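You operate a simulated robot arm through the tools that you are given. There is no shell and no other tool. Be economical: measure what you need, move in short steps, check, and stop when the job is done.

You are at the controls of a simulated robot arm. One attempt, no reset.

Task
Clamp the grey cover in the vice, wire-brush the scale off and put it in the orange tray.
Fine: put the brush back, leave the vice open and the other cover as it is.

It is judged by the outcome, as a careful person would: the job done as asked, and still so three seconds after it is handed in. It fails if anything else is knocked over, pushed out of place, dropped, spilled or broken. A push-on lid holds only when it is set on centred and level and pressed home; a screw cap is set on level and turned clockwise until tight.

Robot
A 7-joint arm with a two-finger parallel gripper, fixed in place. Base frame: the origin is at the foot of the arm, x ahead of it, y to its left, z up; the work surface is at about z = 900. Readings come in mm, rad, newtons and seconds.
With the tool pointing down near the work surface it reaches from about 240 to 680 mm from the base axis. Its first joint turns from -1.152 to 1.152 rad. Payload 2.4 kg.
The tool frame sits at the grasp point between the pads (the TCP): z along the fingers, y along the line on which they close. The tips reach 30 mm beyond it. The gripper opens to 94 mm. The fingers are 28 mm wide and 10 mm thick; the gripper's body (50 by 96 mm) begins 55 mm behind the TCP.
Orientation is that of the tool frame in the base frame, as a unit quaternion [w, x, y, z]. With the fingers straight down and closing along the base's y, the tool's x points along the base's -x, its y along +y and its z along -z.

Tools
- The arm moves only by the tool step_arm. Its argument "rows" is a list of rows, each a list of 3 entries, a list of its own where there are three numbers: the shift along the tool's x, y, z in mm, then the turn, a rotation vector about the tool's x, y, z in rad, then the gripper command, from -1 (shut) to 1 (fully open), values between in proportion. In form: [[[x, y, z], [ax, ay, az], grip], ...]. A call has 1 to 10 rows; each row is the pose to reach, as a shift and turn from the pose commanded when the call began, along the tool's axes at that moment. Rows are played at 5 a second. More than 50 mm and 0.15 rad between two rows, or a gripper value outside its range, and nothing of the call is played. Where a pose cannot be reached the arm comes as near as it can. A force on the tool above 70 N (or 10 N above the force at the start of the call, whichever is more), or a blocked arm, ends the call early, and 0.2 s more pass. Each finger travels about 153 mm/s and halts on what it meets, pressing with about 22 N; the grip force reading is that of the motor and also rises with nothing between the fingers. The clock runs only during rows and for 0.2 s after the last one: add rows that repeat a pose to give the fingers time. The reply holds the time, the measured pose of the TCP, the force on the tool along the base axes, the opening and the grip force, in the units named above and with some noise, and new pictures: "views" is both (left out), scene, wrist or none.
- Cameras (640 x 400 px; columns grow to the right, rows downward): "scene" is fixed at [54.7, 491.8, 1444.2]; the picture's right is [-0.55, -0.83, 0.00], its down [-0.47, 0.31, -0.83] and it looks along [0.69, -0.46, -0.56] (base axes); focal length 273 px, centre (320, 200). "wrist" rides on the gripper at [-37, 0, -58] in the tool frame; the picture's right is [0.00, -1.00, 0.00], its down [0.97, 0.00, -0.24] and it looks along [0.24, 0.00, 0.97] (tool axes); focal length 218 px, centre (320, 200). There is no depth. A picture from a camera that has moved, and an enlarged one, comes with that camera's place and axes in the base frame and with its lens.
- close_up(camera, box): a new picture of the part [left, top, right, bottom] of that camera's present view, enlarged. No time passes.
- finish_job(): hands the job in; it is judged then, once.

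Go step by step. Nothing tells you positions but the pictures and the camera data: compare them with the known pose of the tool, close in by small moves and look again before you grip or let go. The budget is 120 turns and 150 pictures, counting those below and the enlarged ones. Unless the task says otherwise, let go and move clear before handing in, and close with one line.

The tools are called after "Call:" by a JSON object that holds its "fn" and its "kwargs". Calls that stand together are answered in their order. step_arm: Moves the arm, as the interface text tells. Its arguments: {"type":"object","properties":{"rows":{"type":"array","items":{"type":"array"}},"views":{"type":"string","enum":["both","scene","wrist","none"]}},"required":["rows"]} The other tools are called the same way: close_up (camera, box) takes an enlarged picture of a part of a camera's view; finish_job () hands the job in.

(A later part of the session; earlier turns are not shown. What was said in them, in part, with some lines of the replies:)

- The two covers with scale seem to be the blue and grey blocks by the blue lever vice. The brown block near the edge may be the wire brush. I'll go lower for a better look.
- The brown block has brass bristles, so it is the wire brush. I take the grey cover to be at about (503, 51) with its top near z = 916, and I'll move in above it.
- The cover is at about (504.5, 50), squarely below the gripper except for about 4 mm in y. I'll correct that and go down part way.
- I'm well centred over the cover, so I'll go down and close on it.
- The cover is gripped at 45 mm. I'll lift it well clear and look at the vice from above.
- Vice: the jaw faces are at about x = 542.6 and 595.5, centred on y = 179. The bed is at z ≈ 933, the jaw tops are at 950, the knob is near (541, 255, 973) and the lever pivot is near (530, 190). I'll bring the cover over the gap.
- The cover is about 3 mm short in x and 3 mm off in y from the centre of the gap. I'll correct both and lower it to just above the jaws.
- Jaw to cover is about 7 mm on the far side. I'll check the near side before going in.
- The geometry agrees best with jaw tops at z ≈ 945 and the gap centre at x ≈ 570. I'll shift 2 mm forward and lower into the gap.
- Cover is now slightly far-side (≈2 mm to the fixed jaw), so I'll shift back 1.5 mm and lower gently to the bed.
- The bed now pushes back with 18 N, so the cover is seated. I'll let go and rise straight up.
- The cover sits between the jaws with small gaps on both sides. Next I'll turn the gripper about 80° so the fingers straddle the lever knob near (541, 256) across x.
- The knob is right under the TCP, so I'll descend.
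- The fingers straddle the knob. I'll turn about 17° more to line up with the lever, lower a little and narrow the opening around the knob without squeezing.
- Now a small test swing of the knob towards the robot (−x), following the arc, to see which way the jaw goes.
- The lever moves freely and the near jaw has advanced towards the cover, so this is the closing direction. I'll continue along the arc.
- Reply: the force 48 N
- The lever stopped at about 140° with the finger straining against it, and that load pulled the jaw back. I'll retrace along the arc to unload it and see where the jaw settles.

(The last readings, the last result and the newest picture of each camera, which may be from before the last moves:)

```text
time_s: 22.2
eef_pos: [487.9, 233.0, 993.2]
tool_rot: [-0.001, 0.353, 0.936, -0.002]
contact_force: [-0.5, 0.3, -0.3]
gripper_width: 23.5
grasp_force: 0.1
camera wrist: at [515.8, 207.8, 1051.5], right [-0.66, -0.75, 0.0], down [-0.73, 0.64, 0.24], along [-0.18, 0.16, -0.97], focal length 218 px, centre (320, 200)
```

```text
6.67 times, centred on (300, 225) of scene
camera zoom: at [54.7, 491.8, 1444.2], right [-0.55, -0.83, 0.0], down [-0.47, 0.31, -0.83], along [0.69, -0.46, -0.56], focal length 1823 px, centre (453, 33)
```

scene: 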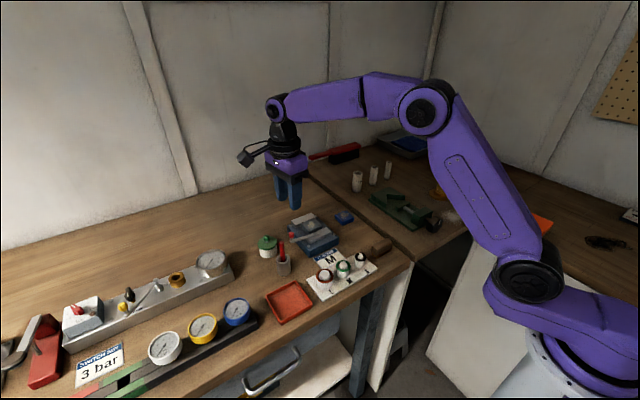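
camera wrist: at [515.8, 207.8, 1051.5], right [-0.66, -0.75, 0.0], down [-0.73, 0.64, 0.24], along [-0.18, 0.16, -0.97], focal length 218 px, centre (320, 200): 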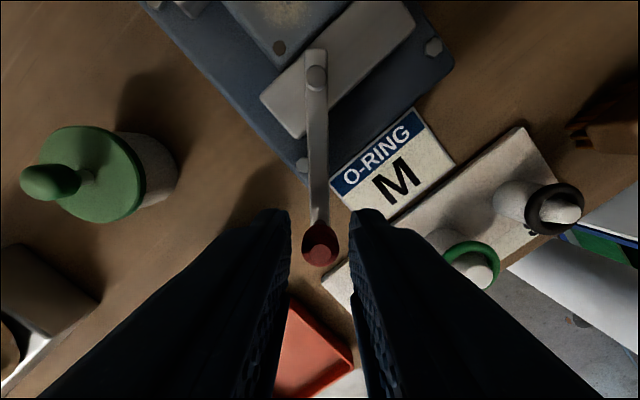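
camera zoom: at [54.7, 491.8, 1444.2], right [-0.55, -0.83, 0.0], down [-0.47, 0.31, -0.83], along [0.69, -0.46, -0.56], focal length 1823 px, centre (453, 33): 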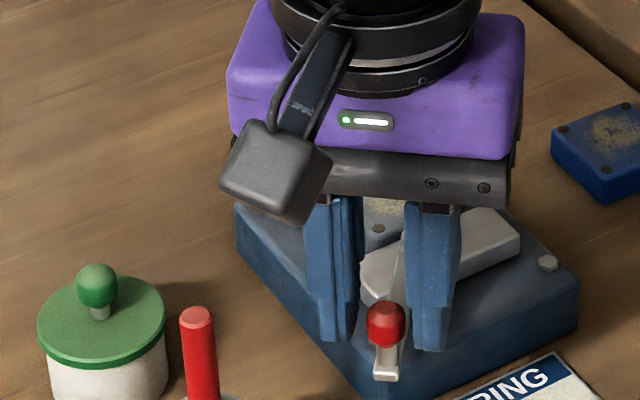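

Unloaded, the jaw has gone back to the cover and the lever stays at about 138°. I'll rise straight up, turn the gripper back to its normal orientation and check the clamp from above.

Call:
{"fn": "step_arm", "kwargs": {"rows": [[[0, 0, -15], [0, 0, 0], -0.3], [[0, 0, -55], [0, 0, 0], 0], [[0, 0, -100], [0, 0, 0], 0.3], [[-3, -8, -102], [0, 0, -0.14], 0.3], [[-6, -16, -102], [0, 0, -0.28], 0.3], [[-9, -24, -102], [0, 0, -0.42], 0.3], [[-12, -32, -102], [0, 0, -0.56], 0.3], [[-15, -40, -102], [0, 0, -0.7], 0.3], [[-18, -45, -102], [0, 0, -0.722], 0.3], [[-18, -45, -102], [0, 0, -0.722], 0.3]], "views": "both"}}

Call:
{"fn": "close_up", "kwargs": {"camera": "scene", "box": [285, 205, 345, 250]}}

Call:
{"fn": "close_up", "kwargs": {"camera": "wrist", "box": [200, 20, 400, 220]}}

```text
time_s: 24.4
eef_pos: [473.7, 187.4, 1094.8]
tool_rot: [0.0, -0.002, 1.0, 0.001]
contact_force: [-0.2, -0.5, -0.3]
gripper_width: 61.1
grasp_force: 0.1
camera wrist: at [509.6, 186.8, 1153.8], right [0.0, -1.0, 0.0], down [-0.97, 0.0, 0.24], along [-0.24, 0.0, -0.97], focal length 218 px, centre (320, 200)
```

scene: 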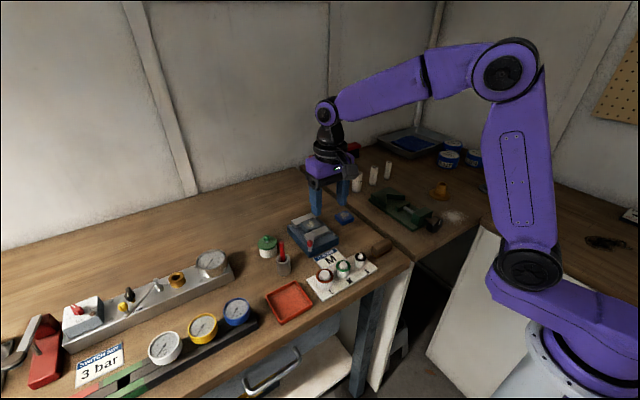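
wrist: 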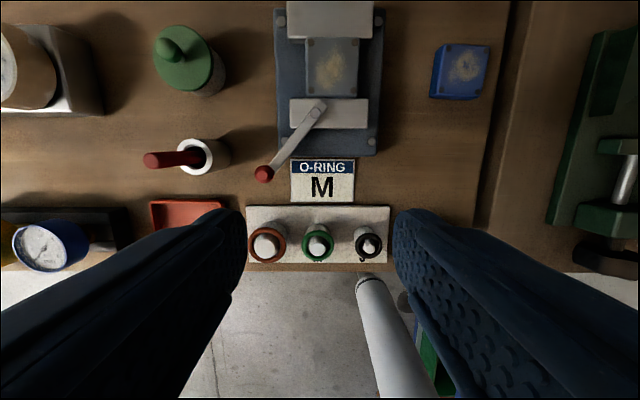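

```text
8.89 times, centred on (315, 228) of scene
camera zoom: at [54.7, 491.8, 1444.2], right [-0.55, -0.83, 0.0], down [-0.47, 0.31, -0.83], along [0.69, -0.46, -0.56], focal length 2430 px, centre (364, -44)
```

zoom: 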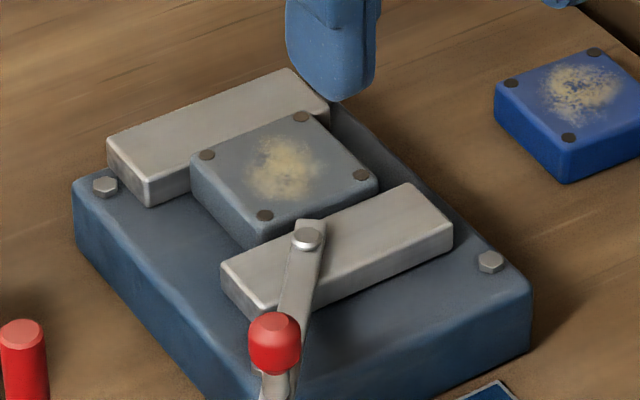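

```text
2.00 times, centred on (300, 120) of wrist
camera zoom: at [509.6, 186.8, 1153.8], right [0.0, -1.0, 0.0], down [-0.97, 0.0, 0.24], along [-0.24, 0.0, -0.97], focal length 436 px, centre (360, 360)
```

zoom: 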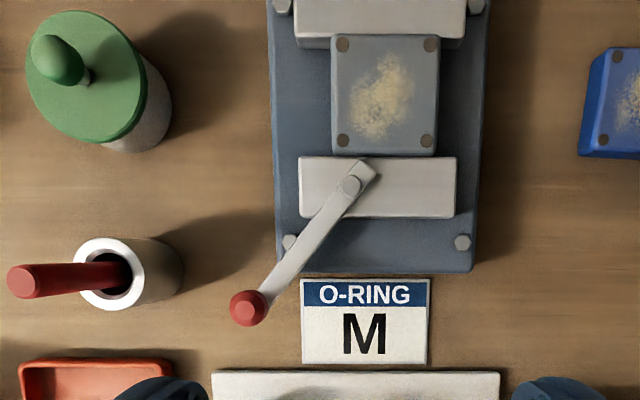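

The cover is clamped, touching both jaws. Next is the wire brush at about (406, 51).

Call:
{"fn": "step_arm", "kwargs": {"rows": [[[14, -33, 0], [0, 0, 0], 0.3], [[28, -66, 0], [0, 0, 0], 0.3], [[45, -100, 10], [0, 0, 0], 0.3], [[60, -134, 30], [0, 0, 0], 0.3], [[66, -136, 60], [0, 0, 0], 0.3], [[66, -136, 60], [0, 0, 0], 0.3]], "views": "wrist"}}

Call:
{"fn": "close_up", "kwargs": {"camera": "wrist", "box": [230, 100, 410, 300]}}

Call:
{"fn": "close_up", "kwargs": {"camera": "scene", "box": [350, 215, 420, 265]}}

```text
time_s: 25.8
eef_pos: [405.2, 52.2, 1035.2]
tool_rot: [0.0, 0.0, 1.0, 0.0]
contact_force: [-0.1, -0.7, 0.3]
gripper_width: 61.3
grasp_force: 0.1
camera wrist: at [442.5, 52.0, 1094.3], right [0.0, -1.0, 0.0], down [-0.97, 0.0, 0.24], along [-0.24, 0.0, -0.97], focal length 218 px, centre (320, 200)
```

wrist: 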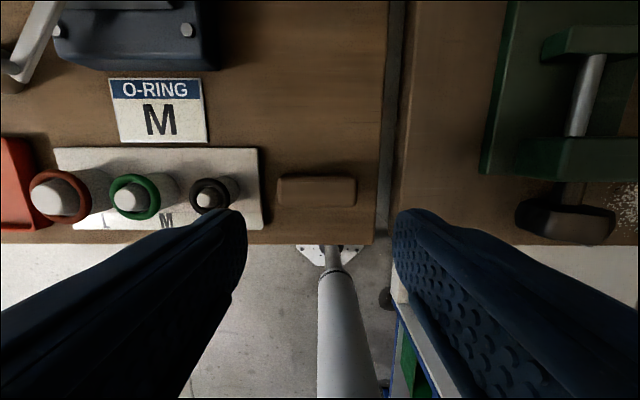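

```text
2.00 times, centred on (320, 200) of wrist
camera zoom: at [442.5, 52.0, 1094.3], right [0.0, -1.0, 0.0], down [-0.97, 0.0, 0.24], along [-0.24, 0.0, -0.97], focal length 436 px, centre (320, 200)
```

zoom: 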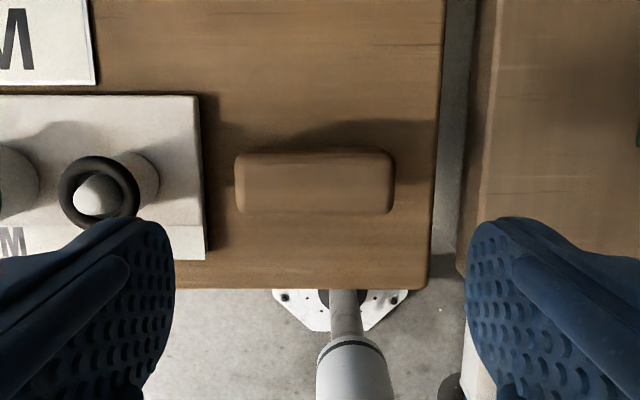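

```text
8.00 times, centred on (385, 240) of scene
camera zoom: at [54.7, 491.8, 1444.2], right [-0.55, -0.83, 0.0], down [-0.47, 0.31, -0.83], along [0.69, -0.46, -0.56], focal length 2187 px, centre (-200, -120)
```

zoom: 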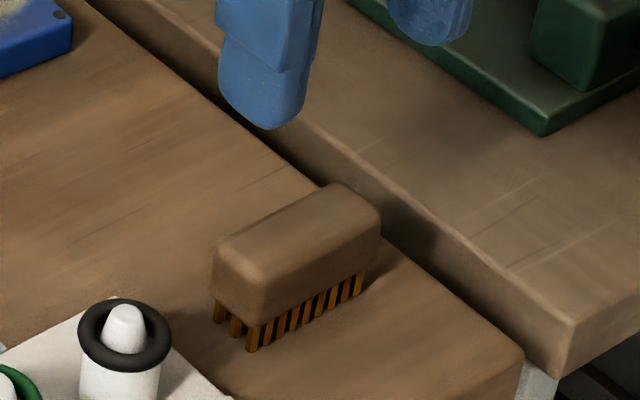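

The brush lies bristles-down at about (409, 54), 60 mm long in y, 23 mm wide and roughly 33 mm tall. I'll open to 69 mm, centre on it and go down to grip the wooden body.

Call:
{"fn": "step_arm", "kwargs": {"rows": [[[-3.5, 1.8, 20], [0, 0, 0], 0.47], [[-3.5, 1.8, 50], [0, 0, 0], 0.47], [[-3.5, 1.8, 65], [0, 0, 0], 0.47], [[-3.5, 1.8, 65], [0, 0, 0], 0.47]], "views": "wrist"}}

Call:
{"fn": "close_up", "kwargs": {"camera": "scene", "box": [340, 205, 420, 265]}}

```text
time_s: 26.8
eef_pos: [410.6, 54.6, 967.4]
tool_rot: [0.0, -0.001, 1.0, 0.0]
contact_force: [-0.4, -0.5, 0.1]
gripper_width: 69.0
grasp_force: 0.1
camera wrist: at [446.9, 53.5, 1027.2], right [0.0, -1.0, 0.0], down [-0.97, 0.0, 0.24], along [-0.24, 0.0, -0.97], focal length 218 px, centre (320, 200)
```

wrist: 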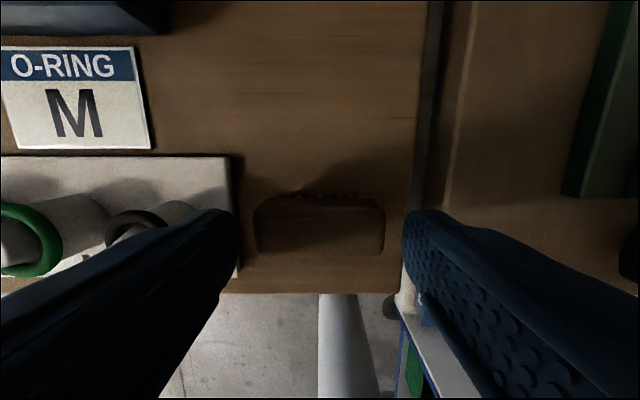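

```text
6.67 times, centred on (380, 235) of scene
camera zoom: at [54.7, 491.8, 1444.2], right [-0.55, -0.83, 0.0], down [-0.47, 0.31, -0.83], along [0.69, -0.46, -0.56], focal length 1823 px, centre (-80, -33)
```

zoom: 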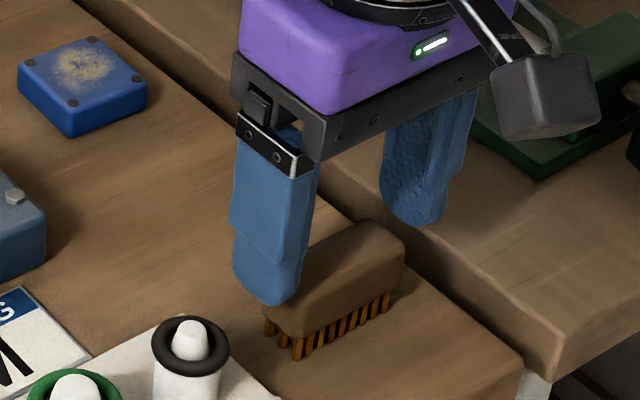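

Centred well. I'll go down the last 22 mm and grip.

Call:
{"fn": "step_arm", "kwargs": {"rows": [[[1.5, 0, 10], [0, 0, 0], 0.47], [[1.5, 0, 22], [0, 0, 0], 0.47], [[1.5, 0, 22], [0, 0, 0], 0.47], [[1.5, 0, 22], [0, 0, 0], -1], [[1.5, 0, 22], [0, 0, 0], -1], [[1.5, 0, 22], [0, 0, 0], -1]], "views": "none"}}

Call:
{"fn": "close_up", "kwargs": {"camera": "scene", "box": [340, 205, 420, 265]}}

```text
time_s: 28.2
eef_pos: [409.5, 54.1, 948.0]
tool_rot: [0.0, 0.0, 1.0, -0.001]
contact_force: [-0.1, 0.2, 0.4]
gripper_width: 59.2
grasp_force: 21.9
```

```text
6.67 times, centred on (380, 235) of scene
camera zoom: at [54.7, 491.8, 1444.2], right [-0.55, -0.83, 0.0], down [-0.47, 0.31, -0.83], along [0.69, -0.46, -0.56], focal length 1823 px, centre (-80, -33)
```

zoom: 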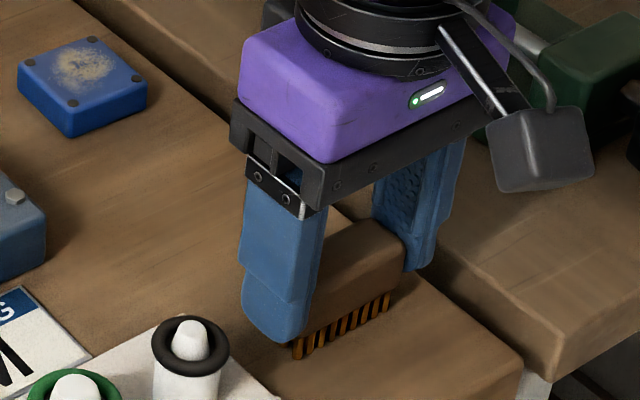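

Brush gripped (59 mm); its home is (409, 54). I'll lift it and carry it above the cover.

Call:
{"fn": "step_arm", "kwargs": {"rows": [[[0, 0, -40], [0, 0, 0], -1], [[0, 0, -80], [0, 0, 0], -1], [[0, 0, -110], [0, 0, 0], -1], [[-33, 25, -110], [0, 0, 0], -1], [[-66, 50, -110], [0, 0, 0], -1], [[-99, 75, -110], [0, 0, 0], -1], [[-132, 100, -110], [0, 0, 0], -1], [[-163, 124, -110], [0, 0, 0], -1], [[-163, 124, -110], [0, 0, 0], -1]], "views": "both"}}

Call:
{"fn": "close_up", "kwargs": {"camera": "scene", "box": [275, 185, 355, 245]}}

```text
time_s: 30.2
eef_pos: [571.8, 176.0, 1055.1]
tool_rot: [0.0, -0.001, 1.0, 0.0]
contact_force: [0.0, 0.5, 0.3]
gripper_width: 59.1
grasp_force: 22.2
camera wrist: at [607.9, 174.9, 1114.0], right [0.0, -1.0, 0.0], down [-0.97, 0.0, 0.24], along [-0.24, 0.0, -0.97], focal length 218 px, centre (320, 200)
```

scene: 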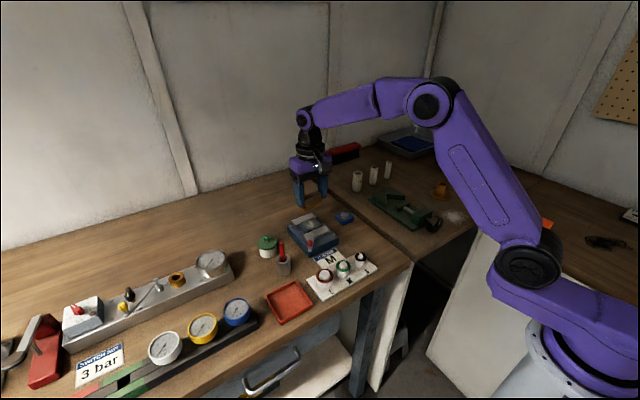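
wrist: 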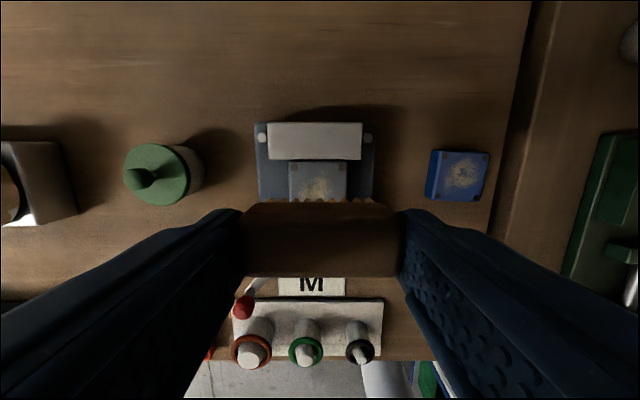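

```text
6.67 times, centred on (315, 215) of scene
camera zoom: at [54.7, 491.8, 1444.2], right [-0.55, -0.83, 0.0], down [-0.47, 0.31, -0.83], along [0.69, -0.46, -0.56], focal length 1823 px, centre (353, 100)
```

zoom: 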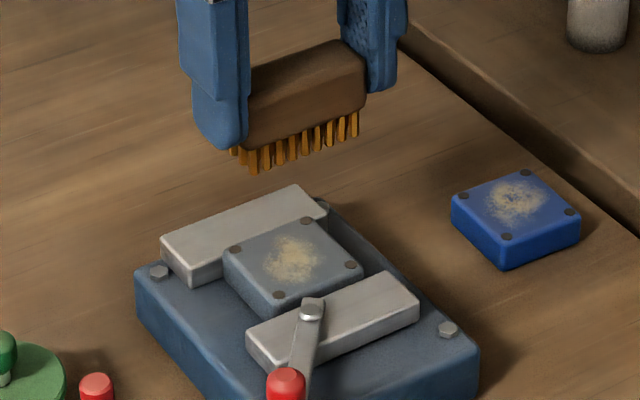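

The brush is above the cover, which I take to be centred at about (574, 177) with its top near z = 947. I'll descend until the bristles touch.

Call:
{"fn": "step_arm", "kwargs": {"rows": [[[-3, 1, 30], [0, 0, 0], -1], [[-3, 1, 53], [0, 0, 0], -1], [[-3, 1, 58], [0, 0, 0], -1], [[-3, 1, 60], [0, 0, 0], -1], [[-3, 1, 60], [0, 0, 0], -1]], "views": "none"}}

Call:
{"fn": "close_up", "kwargs": {"camera": "scene", "box": [275, 185, 355, 245]}}

```text
time_s: 31.4
eef_pos: [575.8, 178.4, 995.4]
tool_rot: [0.0, -0.001, 1.0, 0.0]
contact_force: [0.1, 0.2, -0.4]
gripper_width: 59.1
grasp_force: 21.8
```

```text
6.67 times, centred on (315, 215) of scene
camera zoom: at [54.7, 491.8, 1444.2], right [-0.55, -0.83, 0.0], down [-0.47, 0.31, -0.83], along [0.69, -0.46, -0.56], focal length 1823 px, centre (353, 100)
```

zoom: 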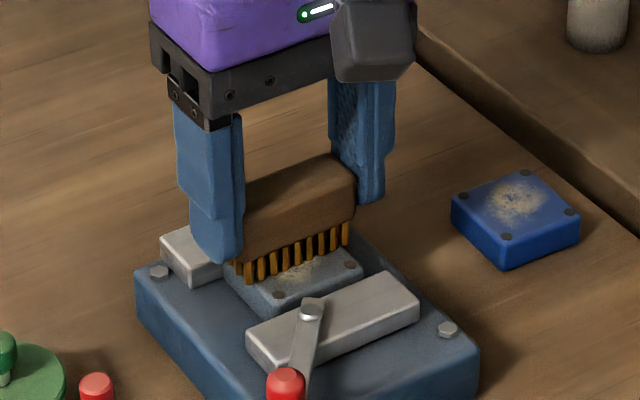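

Call:
{"fn": "step_arm", "kwargs": {"rows": [[[0, 0, 1], [0, 0, 0], -1], [[0, 0, 2], [0, 0, 0], -1], [[0, 0, 3], [0, 0, 0], -1]], "views": "none"}}

```text
time_s: 32.2
eef_pos: [575.6, 178.5, 995.8]
tool_rot: [0.001, -0.002, 1.0, 0.0]
contact_force: [-0.3, -0.1, 9.5]
gripper_width: 59.1
grasp_force: 21.8
```

The bristles press with about 9.5 N. I'll brush back and forth across the cover.

Call:
{"fn": "step_arm", "kwargs": {"rows": [[[10, 0, 0], [0, 0, 0], -1], [[-10, 0, 0], [0, 0, 0], -1], [[10, 0, 0], [0, 0, 0], -1], [[-10, 0, 0], [0, 0, 0], -1], [[10, 5, 0], [0, 0, 0], -1], [[-10, 5, 0], [0, 0, 0], -1], [[10, -5, 0], [0, 0, 0], -1], [[-10, -5, 0], [0, 0, 0], -1], [[10, 0, 0], [0, 0, 0], -1], [[0, 0, 0], [0, 0, 0], -1]], "views": "wrist"}}

Call:
{"fn": "close_up", "kwargs": {"camera": "scene", "box": [275, 185, 355, 245]}}

```text
time_s: 34.4
eef_pos: [575.6, 179.5, 995.3]
tool_rot: [0.0, -0.001, 1.0, -0.001]
contact_force: [-3.3, 0.2, 6.2]
gripper_width: 59.3
grasp_force: 22.0
camera wrist: at [611.1, 178.6, 1054.3], right [0.0, -1.0, 0.0], down [-0.97, 0.0, 0.24], along [-0.24, 0.0, -0.97], focal length 218 px, centre (320, 200)
```

wrist: 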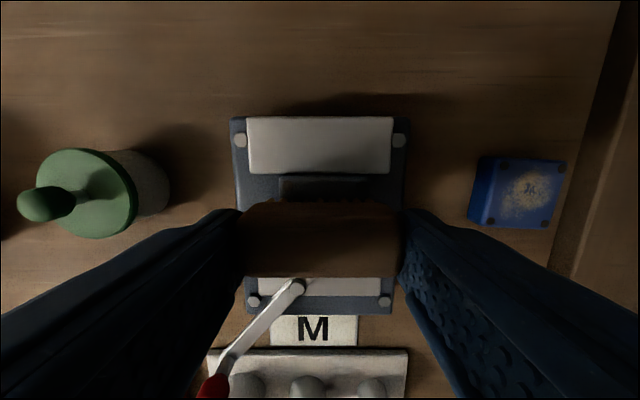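

```text
6.67 times, centred on (315, 215) of scene
camera zoom: at [54.5, 491.8, 1444.2], right [-0.55, -0.83, 0.0], down [-0.47, 0.31, -0.83], along [0.69, -0.46, -0.56], focal length 1823 px, centre (353, 100)
```

zoom: 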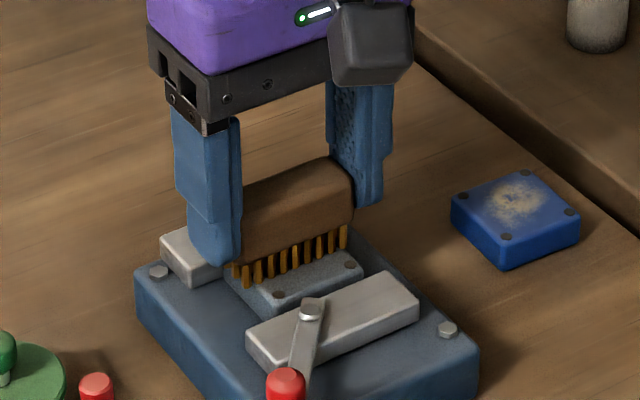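

The visible part looks clean. I'll lift off and check the whole top.

Call:
{"fn": "step_arm", "kwargs": {"rows": [[[0, 0, -25], [0, 0, 0], -1], [[0, 0, -60], [0, 0, 0], -1], [[0, 0, -60], [0, 0, 0], -1]], "views": "none"}}

Call:
{"fn": "close_up", "kwargs": {"camera": "scene", "box": [285, 205, 345, 250]}}

```text
time_s: 35.2
eef_pos: [574.1, 178.2, 1054.7]
tool_rot: [0.0, -0.002, 1.0, 0.0]
contact_force: [0.3, -0.4, -0.7]
gripper_width: 59.2
grasp_force: 22.1
```

```text
8.89 times, centred on (315, 228) of scene
camera zoom: at [54.7, 491.8, 1444.2], right [-0.55, -0.83, 0.0], down [-0.47, 0.31, -0.83], along [0.69, -0.46, -0.56], focal length 2430 px, centre (364, -44)
```

zoom: 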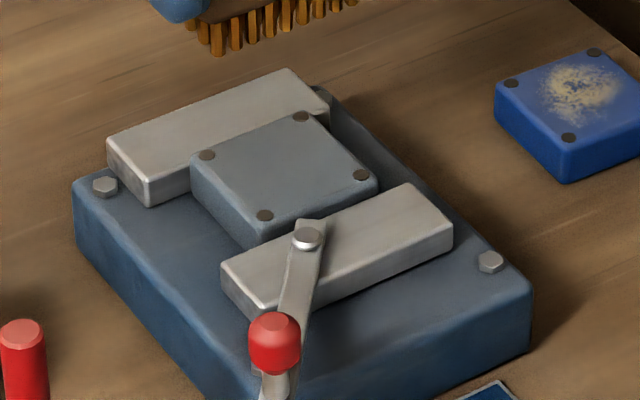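

The scale is off. Now the brush goes back to its place, retracing the commanded shifts exactly.

Call:
{"fn": "step_arm", "kwargs": {"rows": [[[33, -25, 0], [0, 0, 0], -1], [[66, -50, 0], [0, 0, 0], -1], [[99, -75, 0], [0, 0, 0], -1], [[133, -100, 0], [0, 0, 0], -1], [[166, -125, 0], [0, 0, 0], -1], [[166, -125, 40], [0, 0, 0], -1], [[166, -125, 80], [0, 0, 0], -1], [[166, -125, 98], [0, 0, 0], -1], [[166, -125, 98], [0, 0, 0], -1]], "views": "wrist"}}

Call:
{"fn": "close_up", "kwargs": {"camera": "scene", "box": [340, 205, 420, 265]}}

```text
time_s: 37.2
eef_pos: [410.5, 54.1, 956.7]
tool_rot: [0.0, -0.001, 1.0, 0.0]
contact_force: [0.1, 0.2, -1.0]
gripper_width: 58.9
grasp_force: 22.1
camera wrist: at [446.6, 53.0, 1016.4], right [0.0, -1.0, 0.0], down [-0.97, 0.0, 0.24], along [-0.24, 0.0, -0.97], focal length 218 px, centre (320, 200)
```

wrist: 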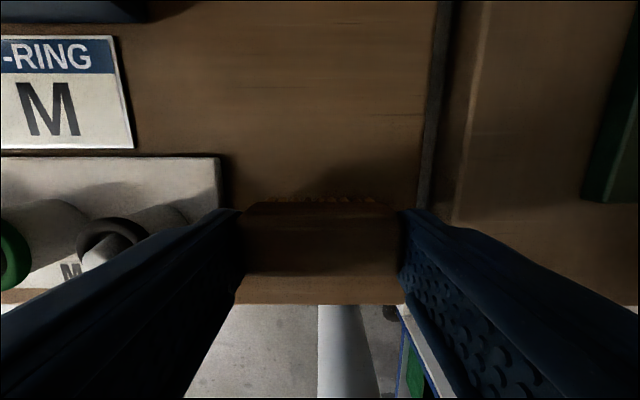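

```text
6.67 times, centred on (380, 235) of scene
camera zoom: at [54.7, 491.8, 1444.2], right [-0.55, -0.83, 0.0], down [-0.47, 0.31, -0.83], along [0.69, -0.46, -0.56], focal length 1823 px, centre (-80, -33)
```

zoom: 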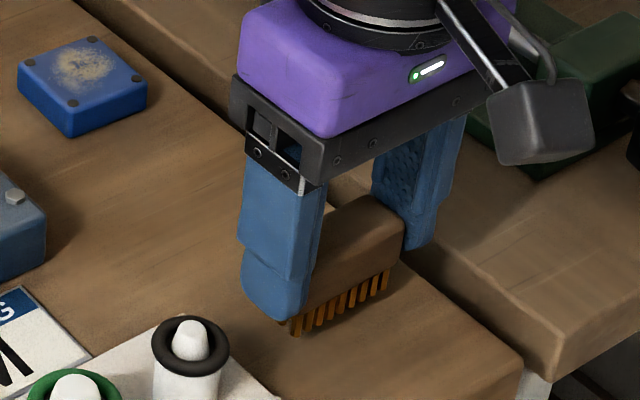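

Call:
{"fn": "step_arm", "kwargs": {"rows": [[[0, 0, 5], [0, 0, 0], -1], [[0, 0, 8.5], [0, 0, 0], -1], [[0, 0, 9.5], [0, 0, 0], -1], [[0, 0, 9.5], [0, 0, 0], -1]], "views": "none"}}

Call:
{"fn": "close_up", "kwargs": {"camera": "scene", "box": [340, 205, 420, 265]}}

```text
time_s: 38.2
eef_pos: [410.0, 53.4, 947.5]
tool_rot: [-0.001, -0.001, 1.0, 0.0]
contact_force: [0.3, -0.4, 0.2]
gripper_width: 59.1
grasp_force: 22.3
```

```text
6.67 times, centred on (380, 235) of scene
camera zoom: at [54.7, 491.8, 1444.2], right [-0.55, -0.83, 0.0], down [-0.47, 0.31, -0.83], along [0.69, -0.46, -0.56], focal length 1823 px, centre (-80, -33)
```

zoom: 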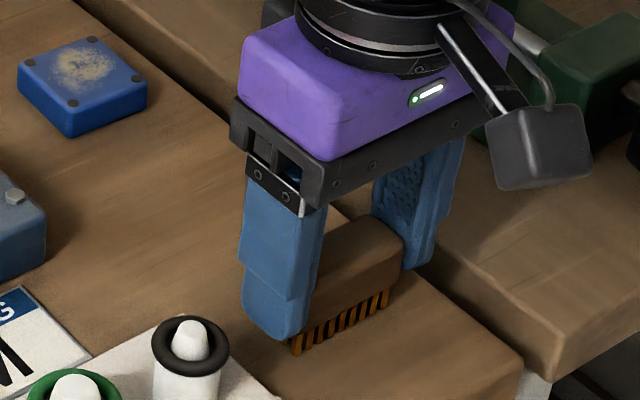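

Call:
{"fn": "step_arm", "kwargs": {"rows": [[[0, 0, 1], [0, 0, 0], -1], [[0, 0, 1.6], [0, 0, 0], -1], [[0, 0, 1.6], [0, 0, 0], -1]], "views": "none"}}

```text
time_s: 39.0
eef_pos: [410.7, 53.0, 946.1]
tool_rot: [0.001, 0.0, 1.0, 0.0]
contact_force: [-1.6, 1.9, 17.6]
gripper_width: 59.1
grasp_force: 22.0
```

The brush stands on the bench. I'll let go and rise.

Call:
{"fn": "step_arm", "kwargs": {"rows": [[[0, 0, -1], [0, 0, 0], -1], [[0, 0, -1], [0, 0, 0], 0.47], [[0, 0, -1], [0, 0, 0], 0.47], [[0, 0, -30], [0, 0, 0], 0.47], [[0, 0, -75], [0, 0, 0], 0.3], [[0, 0, -120], [0, 0, 0], 0], [[-15, 25, -148], [0, 0, 0], 0], [[-15, 25, -148], [0, 0, 0], 0]], "views": "both"}}

Call:
{"fn": "close_up", "kwargs": {"camera": "scene", "box": [340, 205, 420, 265]}}

```text
time_s: 40.8
eef_pos: [425.4, 78.7, 1095.4]
tool_rot: [0.0, -0.001, 1.0, 0.0]
contact_force: [1.0, 0.7, -0.3]
gripper_width: 46.9
grasp_force: 0.0
camera wrist: at [461.1, 77.0, 1154.0], right [0.0, -1.0, 0.0], down [-0.97, 0.0, 0.24], along [-0.24, 0.0, -0.97], focal length 218 px, centre (320, 200)
```

scene: 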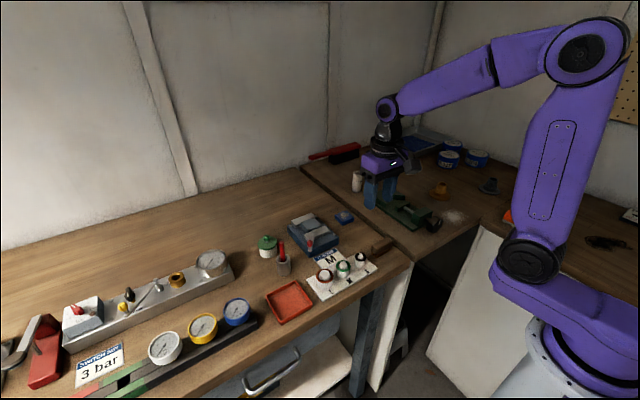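
wrist: 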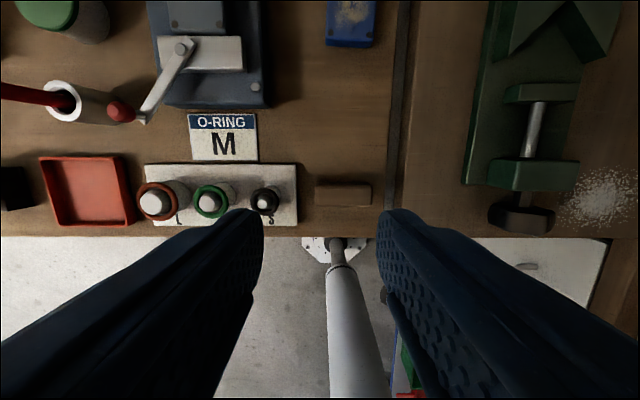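

```text
6.67 times, centred on (380, 235) of scene
camera zoom: at [54.7, 491.8, 1444.2], right [-0.55, -0.83, 0.0], down [-0.47, 0.31, -0.83], along [0.69, -0.46, -0.56], focal length 1823 px, centre (-80, -33)
```

zoom: 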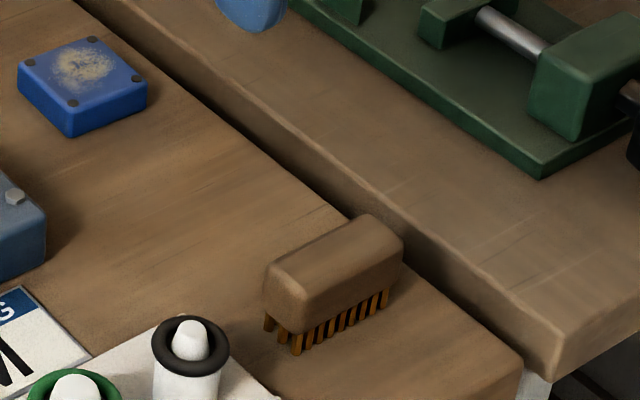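

The brush is back where it was. Next I'll return to the lever knob, near (489, 233), to open the vice.

Call:
{"fn": "step_arm", "kwargs": {"rows": [[[-12, 27, 0], [0, 0, 0.12], -0.15], [[-24, 54, 0], [0, 0, 0.24], -0.15], [[-36, 81, 0], [0, 0, 0.36], -0.15], [[-48, 108, 0], [0, 0, 0.48], -0.15], [[-56, 132, 0], [0, 0, 0.6], -0.15], [[-64, 154, 0], [0, 0, 0.72], -0.15], [[-64, 154, 45], [0, 0, 0.72], -0.15], [[-64, 154, 80], [0, 0, 0.72], -0.15], [[-64, 154, 80], [0, 0, 0.72], -0.15]], "views": "wrist"}}

```text
time_s: 42.8
eef_pos: [488.7, 233.3, 1014.2]
tool_rot: [-0.001, 0.353, 0.936, 0.0]
contact_force: [1.1, -0.1, -0.6]
gripper_width: 39.9
grasp_force: 0.0
camera wrist: at [515.0, 207.1, 1073.4], right [-0.66, -0.75, 0.0], down [-0.73, 0.64, 0.24], along [-0.18, 0.16, -0.97], focal length 218 px, centre (320, 200)
```

wrist: 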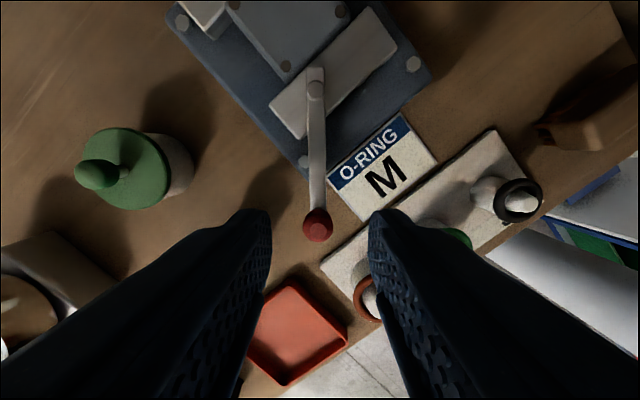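

Call:
{"fn": "step_arm", "kwargs": {"rows": [[[0, 0, 21], [0, 0, 0], -0.15], [[0, 0, 21], [0, 0, 0], -0.5], [[0, 0, 21], [0, 0, 0], -0.5], [[-0.7, 9.6, 21], [0, 0, 0.15], -0.5], [[-2.9, 19, 21], [0, 0, 0.3], -0.5], [[-6.4, 28, 21], [0, 0, 0.45], -0.5], [[-11.2, 36.2, 21], [0, 0, 0.6], -0.5], [[-11.2, 36.2, 21], [0, 0, 0.6], -0.5]], "views": "wrist"}}

Call:
{"fn": "close_up", "kwargs": {"camera": "scene", "box": [255, 195, 345, 255]}}

```text
time_s: 44.6
eef_pos: [518.1, 252.7, 992.1]
tool_rot: [0.0, 0.613, 0.79, 0.0]
contact_force: [-4.4, -2.0, -0.8]
gripper_width: 26.8
grasp_force: 3.1
camera wrist: at [526.8, 215.4, 1051.3], right [-0.97, -0.25, 0.0], down [-0.24, 0.94, 0.24], along [-0.06, 0.23, -0.97], focal length 218 px, centre (320, 200)
```

wrist: 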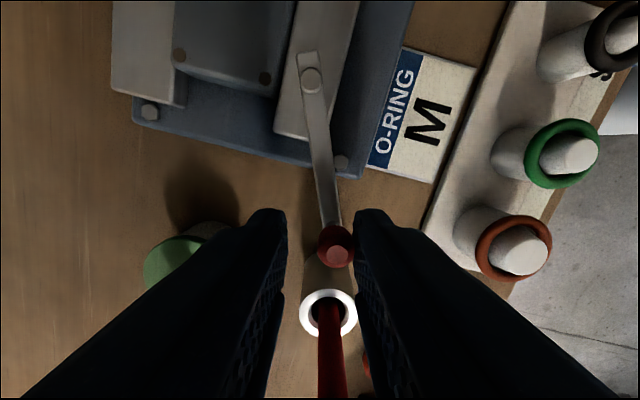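

```text
6.67 times, centred on (300, 225) of scene
camera zoom: at [54.6, 491.8, 1444.2], right [-0.55, -0.83, 0.0], down [-0.47, 0.31, -0.83], along [0.69, -0.46, -0.56], focal length 1823 px, centre (453, 33)
```

zoom: 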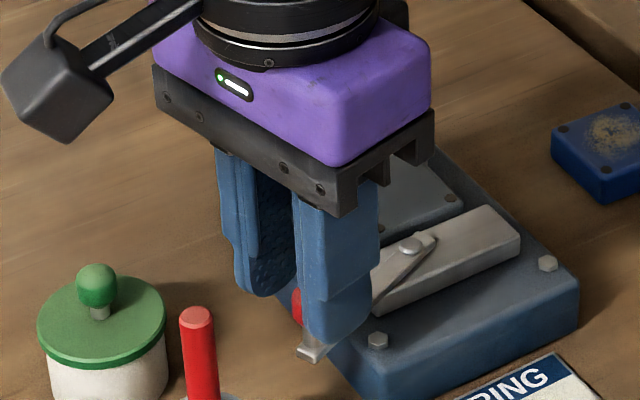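

There is resistance of only about 4 N. I'll carry on to the lever's original angle.

Call:
{"fn": "step_arm", "kwargs": {"rows": [[[0, 10.3, 0], [0, 0, 0.15], -0.5], [[-1, 19.3, 0], [0, 0, 0.3], -0.5], [[-3.5, 28, 0], [0, 0, 0.44], -0.5], [[-3.5, 28, 0], [0, 0, 0.44], -0.5]], "views": "wrist"}}

Call:
{"fn": "close_up", "kwargs": {"camera": "scene", "box": [255, 195, 345, 255]}}

```text
time_s: 45.6
eef_pos: [547.9, 256.9, 991.6]
tool_rot: [-0.001, 0.77, 0.638, -0.001]
contact_force: [-5.8, 0.4, 0.7]
gripper_width: 27.1
grasp_force: 4.0
camera wrist: at [540.1, 218.9, 1052.3], right [-0.98, 0.19, 0.0], down [0.18, 0.95, 0.24], along [0.04, 0.24, -0.97], focal length 218 px, centre (320, 200)
```

wrist: 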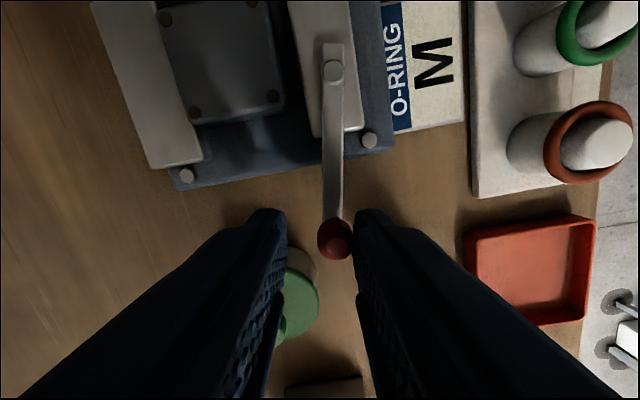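

```text
6.67 times, centred on (300, 225) of scene
camera zoom: at [54.5, 491.8, 1444.2], right [-0.55, -0.83, 0.0], down [-0.47, 0.31, -0.83], along [0.69, -0.46, -0.56], focal length 1823 px, centre (453, 33)
```

zoom: 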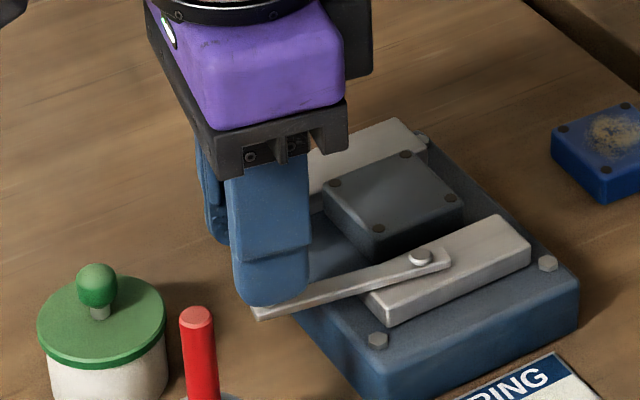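

The lever is at its starting angle and the jaw is open again. I'll back off, rise and turn the gripper back.

Call:
{"fn": "step_arm", "kwargs": {"rows": [[[0, -5, 0], [0, 0, 0], -0.3], [[0, -5, -40], [0, 0, 0], -0.15], [[0, -5, -85], [0, 0, 0], 0.1], [[0, -5, -105], [0, 0, -0.14], 0.4], [[0, -5, -105], [0, 0, -0.28], 0.4], [[0, -5, -105], [0, 0, -0.42], 0.4], [[0, -5, -105], [0, 0, -0.56], 0.4], [[0, -5, -105], [0, 0, -0.7], 0.4], [[0, -5, -105], [0, 0, -0.84], 0.4], [[0, -5, -105], [0, 0, -0.98], 0.4]], "views": "none"}}

Call:
{"fn": "close_up", "kwargs": {"camera": "scene", "box": [285, 205, 345, 250]}}

```text
time_s: 47.8
eef_pos: [545.3, 257.0, 1097.3]
tool_rot: [0.001, 0.378, 0.926, 0.0]
contact_force: [0.0, 0.0, 0.0]
gripper_width: 66.0
grasp_force: 0.1
```

```text
8.89 times, centred on (315, 228) of scene
camera zoom: at [54.7, 491.8, 1444.2], right [-0.55, -0.83, 0.0], down [-0.47, 0.31, -0.83], along [0.69, -0.46, -0.56], focal length 2430 px, centre (364, -44)
```

zoom: 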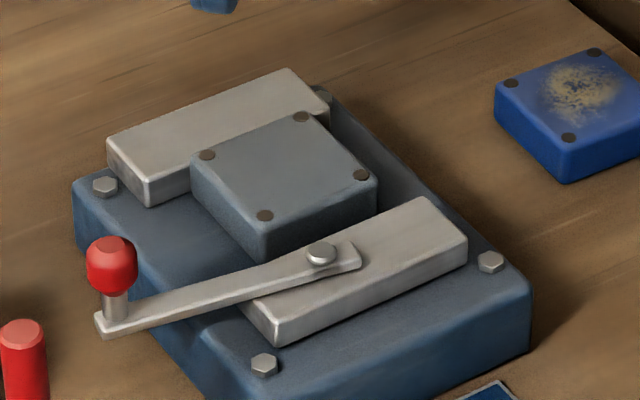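

The vice is open, exactly as at the start. Now back over the cover in the normal orientation.

Call:
{"fn": "step_arm", "kwargs": {"rows": [[[-13, -6, 0], [0, 0, -0.13], 0.4], [[-26, -12, 0], [0, 0, -0.26], 0.4], [[-39, -18, 0], [0, 0, -0.39], 0.4], [[-52, -24, 0], [0, 0, -0.52], 0.4], [[-65, -30, 0], [0, 0, -0.65], 0.4], [[-76.7, -36.8, 0], [0, 0, -0.776], 0.4], [[-76.7, -36.8, 40], [0, 0, -0.776], 0.4], [[-76.7, -36.8, 80], [0, 0, -0.776], 0.4], [[-76.7, -36.8, 80], [0, 0, -0.776], 0.4]], "views": "wrist"}}

Call:
{"fn": "close_up", "kwargs": {"camera": "wrist", "box": [220, 100, 420, 260]}}

```text
time_s: 49.8
eef_pos: [573.8, 175.8, 1013.4]
tool_rot: [0.0, 0.0, 1.0, -0.001]
contact_force: [0.2, 1.1, -0.1]
gripper_width: 66.1
grasp_force: 0.0
camera wrist: at [609.5, 174.5, 1073.4], right [0.0, -1.0, 0.0], down [-0.97, 0.0, 0.24], along [-0.24, 0.0, -0.97], focal length 218 px, centre (320, 200)
```

wrist: 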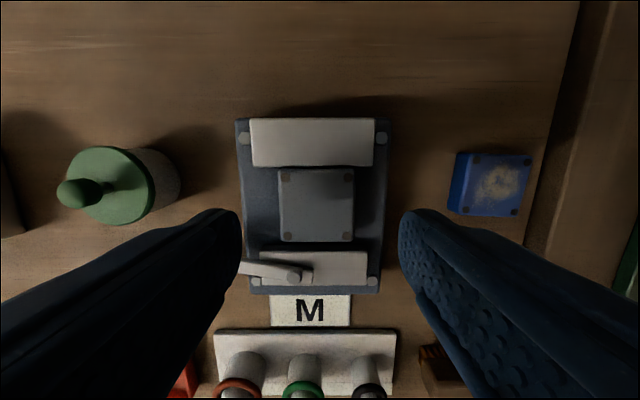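

```text
2.50 times, centred on (320, 180) of wrist
camera zoom: at [609.5, 174.5, 1073.4], right [0.0, -1.0, 0.0], down [-0.97, 0.0, 0.24], along [-0.24, 0.0, -0.97], focal length 546 px, centre (320, 250)
```

zoom: 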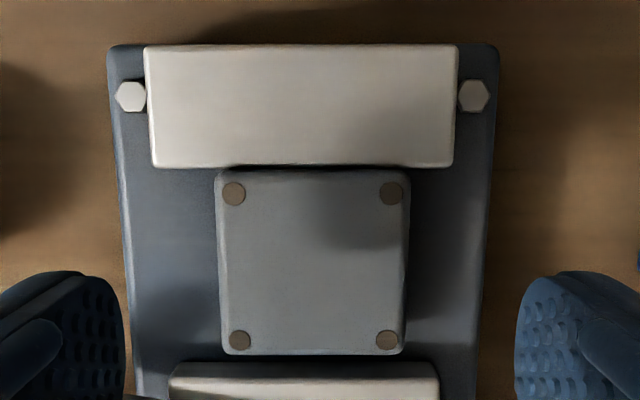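

The cover is centred at about (575, 176). I'll go down with the tips just above the bed and grip it.

Call:
{"fn": "step_arm", "kwargs": {"rows": [[[-1, 0.8, 25], [0, 0, 0], 0.4], [[-1, 0.8, 40], [0, 0, 0], 0.4], [[-1, 0.8, 47], [0, 0, 0], 0.4], [[-1, 0.8, 47], [0, 0, 0], 0.4], [[-1, 0.8, 47], [0, 0, 0], -1], [[-1, 0.8, 47], [0, 0, 0], -1], [[-1, 0.8, 47], [0, 0, 0], -1]], "views": "none"}}

Call:
{"fn": "close_up", "kwargs": {"camera": "scene", "box": [285, 195, 345, 240]}}

```text
time_s: 51.4
eef_pos: [572.1, 176.7, 970.1]
tool_rot: [0.0, 0.0, 1.0, 0.0]
contact_force: [0.4, 0.2, 0.1]
gripper_width: 45.1
grasp_force: 22.0
```

```text
8.89 times, centred on (315, 218) of scene
camera zoom: at [54.7, 491.8, 1444.2], right [-0.55, -0.83, 0.0], down [-0.47, 0.31, -0.83], along [0.69, -0.46, -0.56], focal length 2430 px, centre (364, 44)
```

zoom: 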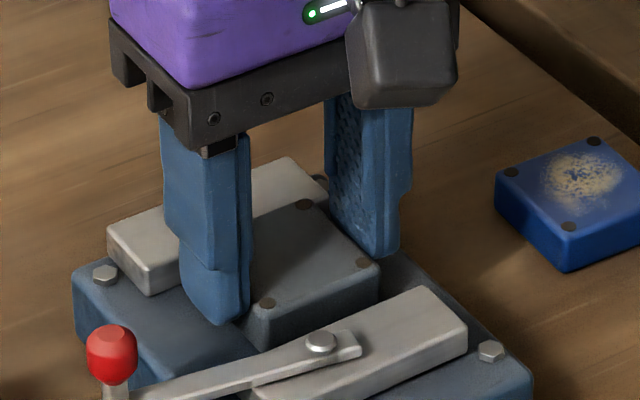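

Gripped at 45 mm. I'll lift it straight out and carry it to above the tray.

Call:
{"fn": "step_arm", "kwargs": {"rows": [[[1, 0, -15], [0, 0, 0], -1], [[1, 0, -50], [0, 0, 0], -1], [[1, 0, -90], [0, 0, 0], -1], [[1, 0, -120], [0, 0, 0], -1], [[32, 33, -120], [0, 0, 0], -1], [[64, 66, -120], [0, 0, 0], -1], [[96, 99, -120], [0, 0, 0], -1], [[128, 132, -120], [0, 0, 0], -1], [[150, 160, -120], [0, 0, 0], -1], [[150, 160, -120], [0, 0, 0], -1]], "views": "both"}}

Call:
{"fn": "close_up", "kwargs": {"camera": "scene", "box": [230, 230, 350, 330]}}

```text
time_s: 53.6
eef_pos: [422.5, 339.7, 1090.0]
tool_rot: [0.0, 0.001, 1.0, -0.001]
contact_force: [-0.3, -0.6, -0.7]
gripper_width: 45.2
grasp_force: 22.1
camera wrist: at [457.8, 338.9, 1149.3], right [0.0, -1.0, 0.0], down [-0.97, 0.0, 0.24], along [-0.24, 0.0, -0.97], focal length 218 px, centre (320, 200)
```

scene: 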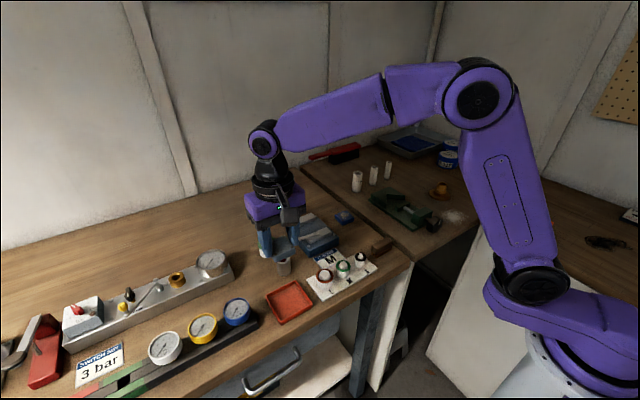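
wrist: 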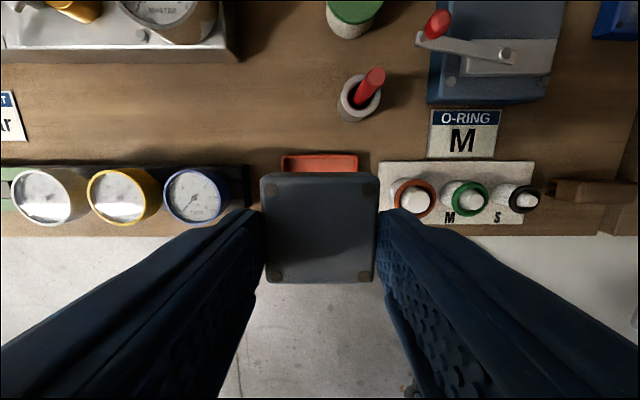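

```text
4.00 times, centred on (290, 280) of scene
camera zoom: at [54.7, 491.8, 1444.2], right [-0.55, -0.83, 0.0], down [-0.47, 0.31, -0.83], along [0.69, -0.46, -0.56], focal length 1094 px, centre (440, -120)
```

zoom: 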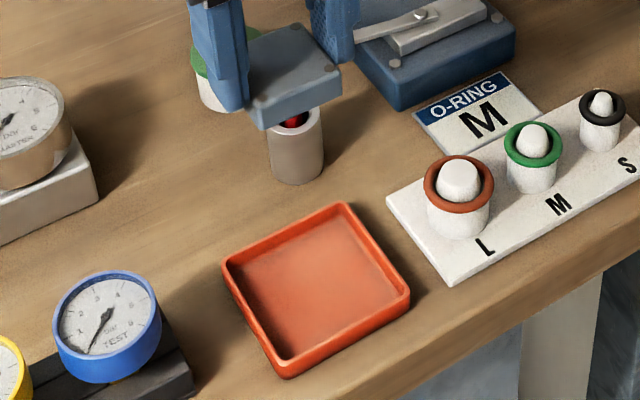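

I take the tray to be centred at about (409, 340), 82 mm square outside, with low walls. I'll move over it and go down most of the way.

Call:
{"fn": "step_arm", "kwargs": {"rows": [[[13, 0, 0], [0, 0, 0], -1], [[13, 0, 45], [0, 0, 0], -1], [[13, 0, 90], [0, 0, 0], -1], [[13, 0, 115], [0, 0, 0], -1], [[13, 0, 125], [0, 0, 0], -1], [[13, 0, 125], [0, 0, 0], -1]], "views": "wrist"}}

Call:
{"fn": "close_up", "kwargs": {"camera": "scene", "box": [230, 230, 350, 330]}}

```text
time_s: 55.0
eef_pos: [412.5, 337.4, 966.9]
tool_rot: [0.0, 0.001, 1.0, 0.0]
contact_force: [0.6, 0.0, -1.2]
gripper_width: 45.5
grasp_force: 21.7
camera wrist: at [448.3, 336.9, 1025.6], right [0.0, -1.0, 0.0], down [-0.97, 0.0, 0.24], along [-0.24, 0.0, -0.97], focal length 218 px, centre (320, 200)
```

wrist: 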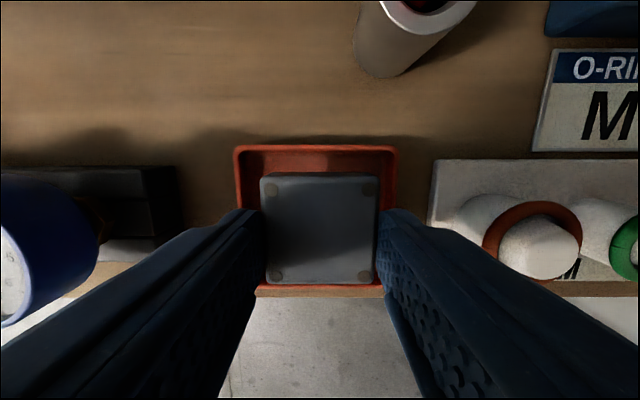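

```text
4.00 times, centred on (290, 280) of scene
camera zoom: at [54.8, 491.8, 1444.2], right [-0.55, -0.83, 0.0], down [-0.47, 0.31, -0.83], along [0.69, -0.46, -0.56], focal length 1094 px, centre (440, -120)
```

zoom: 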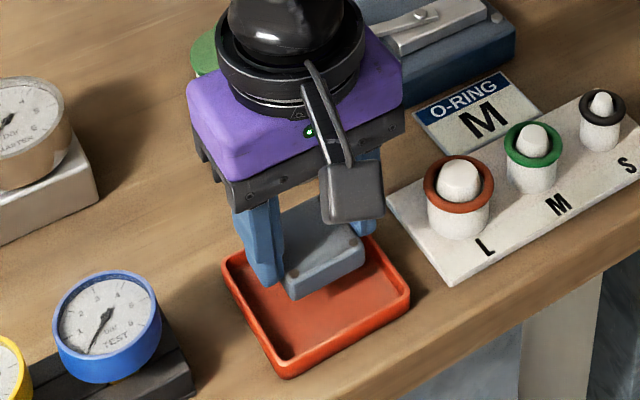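

Tray centre reads (408, 339.5), so I'll shift 5 mm back and 2 mm left, then lower the cover near the floor.

Call:
{"fn": "step_arm", "kwargs": {"rows": [[[5, 2, 0], [0, 0, 0], -1], [[5, 2, 10], [0, 0, 0], -1], [[5, 2, 19], [0, 0, 0], -1], [[5, 2, 19], [0, 0, 0], -1]], "views": "wrist"}}

Call:
{"fn": "close_up", "kwargs": {"camera": "scene", "box": [260, 260, 330, 320]}}

```text
time_s: 56.0
eef_pos: [407.2, 342.7, 945.7]
tool_rot: [0.0, 0.002, 1.0, 0.0]
contact_force: [0.7, -0.2, -1.7]
gripper_width: 45.4
grasp_force: 21.7
camera wrist: at [442.4, 340.0, 1004.8], right [0.0, -1.0, 0.0], down [-0.97, 0.0, 0.24], along [-0.24, 0.0, -0.97], focal length 218 px, centre (320, 200)
```

wrist: 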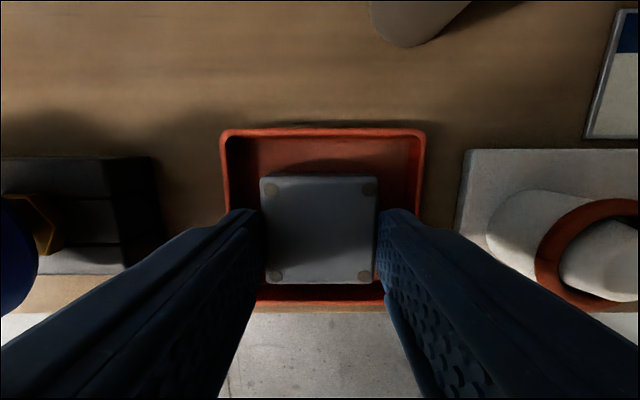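

```text
6.67 times, centred on (295, 290) of scene
camera zoom: at [54.7, 491.8, 1444.2], right [-0.55, -0.83, 0.0], down [-0.47, 0.31, -0.83], along [0.69, -0.46, -0.56], focal length 1823 px, centre (487, -400)
```

zoom: 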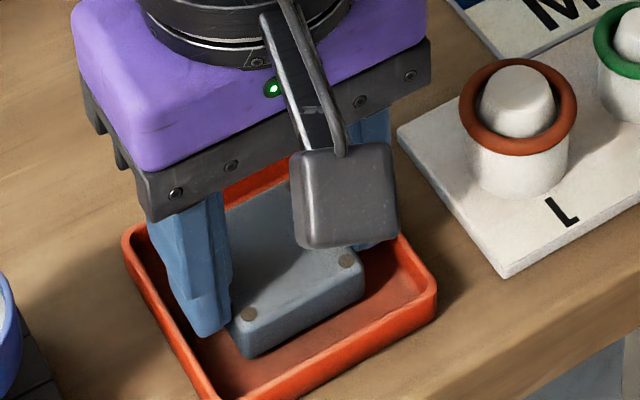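

Call:
{"fn": "step_arm", "kwargs": {"rows": [[[0, 0, 1.5], [0, 0, 0], -1], [[0, 0, 3], [0, 0, 0], -1], [[0, 0, 3], [0, 0, 0], -1]], "views": "none"}}

```text
time_s: 56.8
eef_pos: [404.6, 341.8, 943.4]
tool_rot: [-0.001, 0.0, 1.0, 0.0]
contact_force: [0.5, 0.1, 0.3]
gripper_width: 45.5
grasp_force: 22.0
```

Call:
{"fn": "step_arm", "kwargs": {"rows": [[[0, 0, 1], [0, 0, 0], -1], [[0, 0, 2], [0, 0, 0], -1], [[0, 0, 2], [0, 0, 0], -1]], "views": "none"}}

```text
time_s: 57.6
eef_pos: [405.6, 340.5, 943.8]
tool_rot: [0.001, 0.001, 1.0, 0.001]
contact_force: [-5.3, 3.2, 15.1]
gripper_width: 45.2
grasp_force: 22.2
```

The cover stands on the tray floor (15 N). I'll open slightly inside the walls and rise straight up.

Call:
{"fn": "step_arm", "kwargs": {"rows": [[[0, 0, -1], [0, 0, 0], -1], [[0, 0, -1], [0, 0, 0], 0.13], [[0, 0, -1], [0, 0, 0], 0.13], [[0, 0, -20], [0, 0, 0], 0.13], [[0, 0, -60], [0, 0, 0], 0.13], [[0, 0, -105], [0, 0, 0], 0.13], [[0, -30, -145], [0, 0, 0], 0.13], [[0, -75, -165], [0, 0, 0], 0.13], [[0, -75, -165], [0, 0, 0], 0.13]], "views": "both"}}

Call:
{"fn": "close_up", "kwargs": {"camera": "scene", "box": [240, 200, 400, 320]}}

```text
time_s: 59.6
eef_pos: [407.8, 263.8, 1109.2]
tool_rot: [-0.001, 0.001, 1.0, -0.001]
contact_force: [0.5, 0.0, 0.6]
gripper_width: 52.9
grasp_force: 0.1
camera wrist: at [443.4, 262.2, 1168.5], right [0.0, -1.0, 0.0], down [-0.97, 0.0, 0.24], along [-0.24, 0.0, -0.97], focal length 218 px, centre (320, 200)
```

scene: 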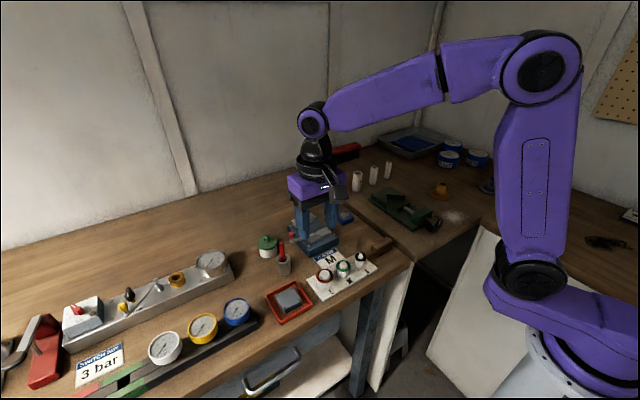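
wrist: 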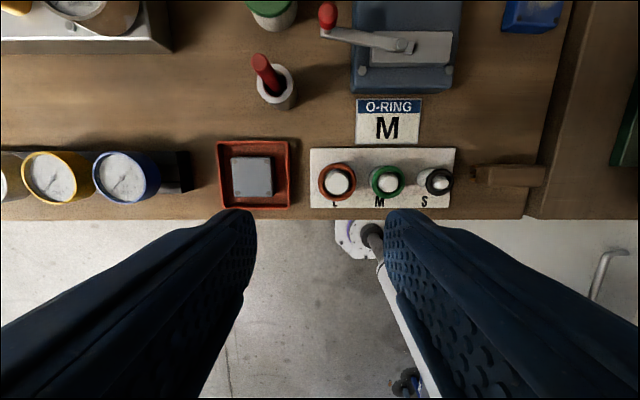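

```text
3.33 times, centred on (320, 260) of scene
camera zoom: at [54.7, 491.8, 1444.2], right [-0.55, -0.83, 0.0], down [-0.47, 0.31, -0.83], along [0.69, -0.46, -0.56], focal length 911 px, centre (320, 0)
```

zoom: 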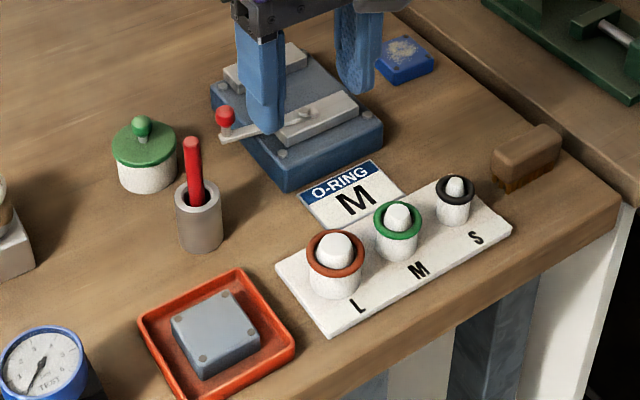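

The clean grey cover lies in the orange tray. The brush is back in place, the vice is open, the blue cover is untouched and the arm is clear, so I'm handing the job in.

Call:
{"fn": "finish_job", "kwargs": {}}

```text
The job is handed in.
```

The grey cover was clamped in the vice, wire-brushed clean and placed in the orange tray; the brush is back, the vice is open and the blue cover was not touched.
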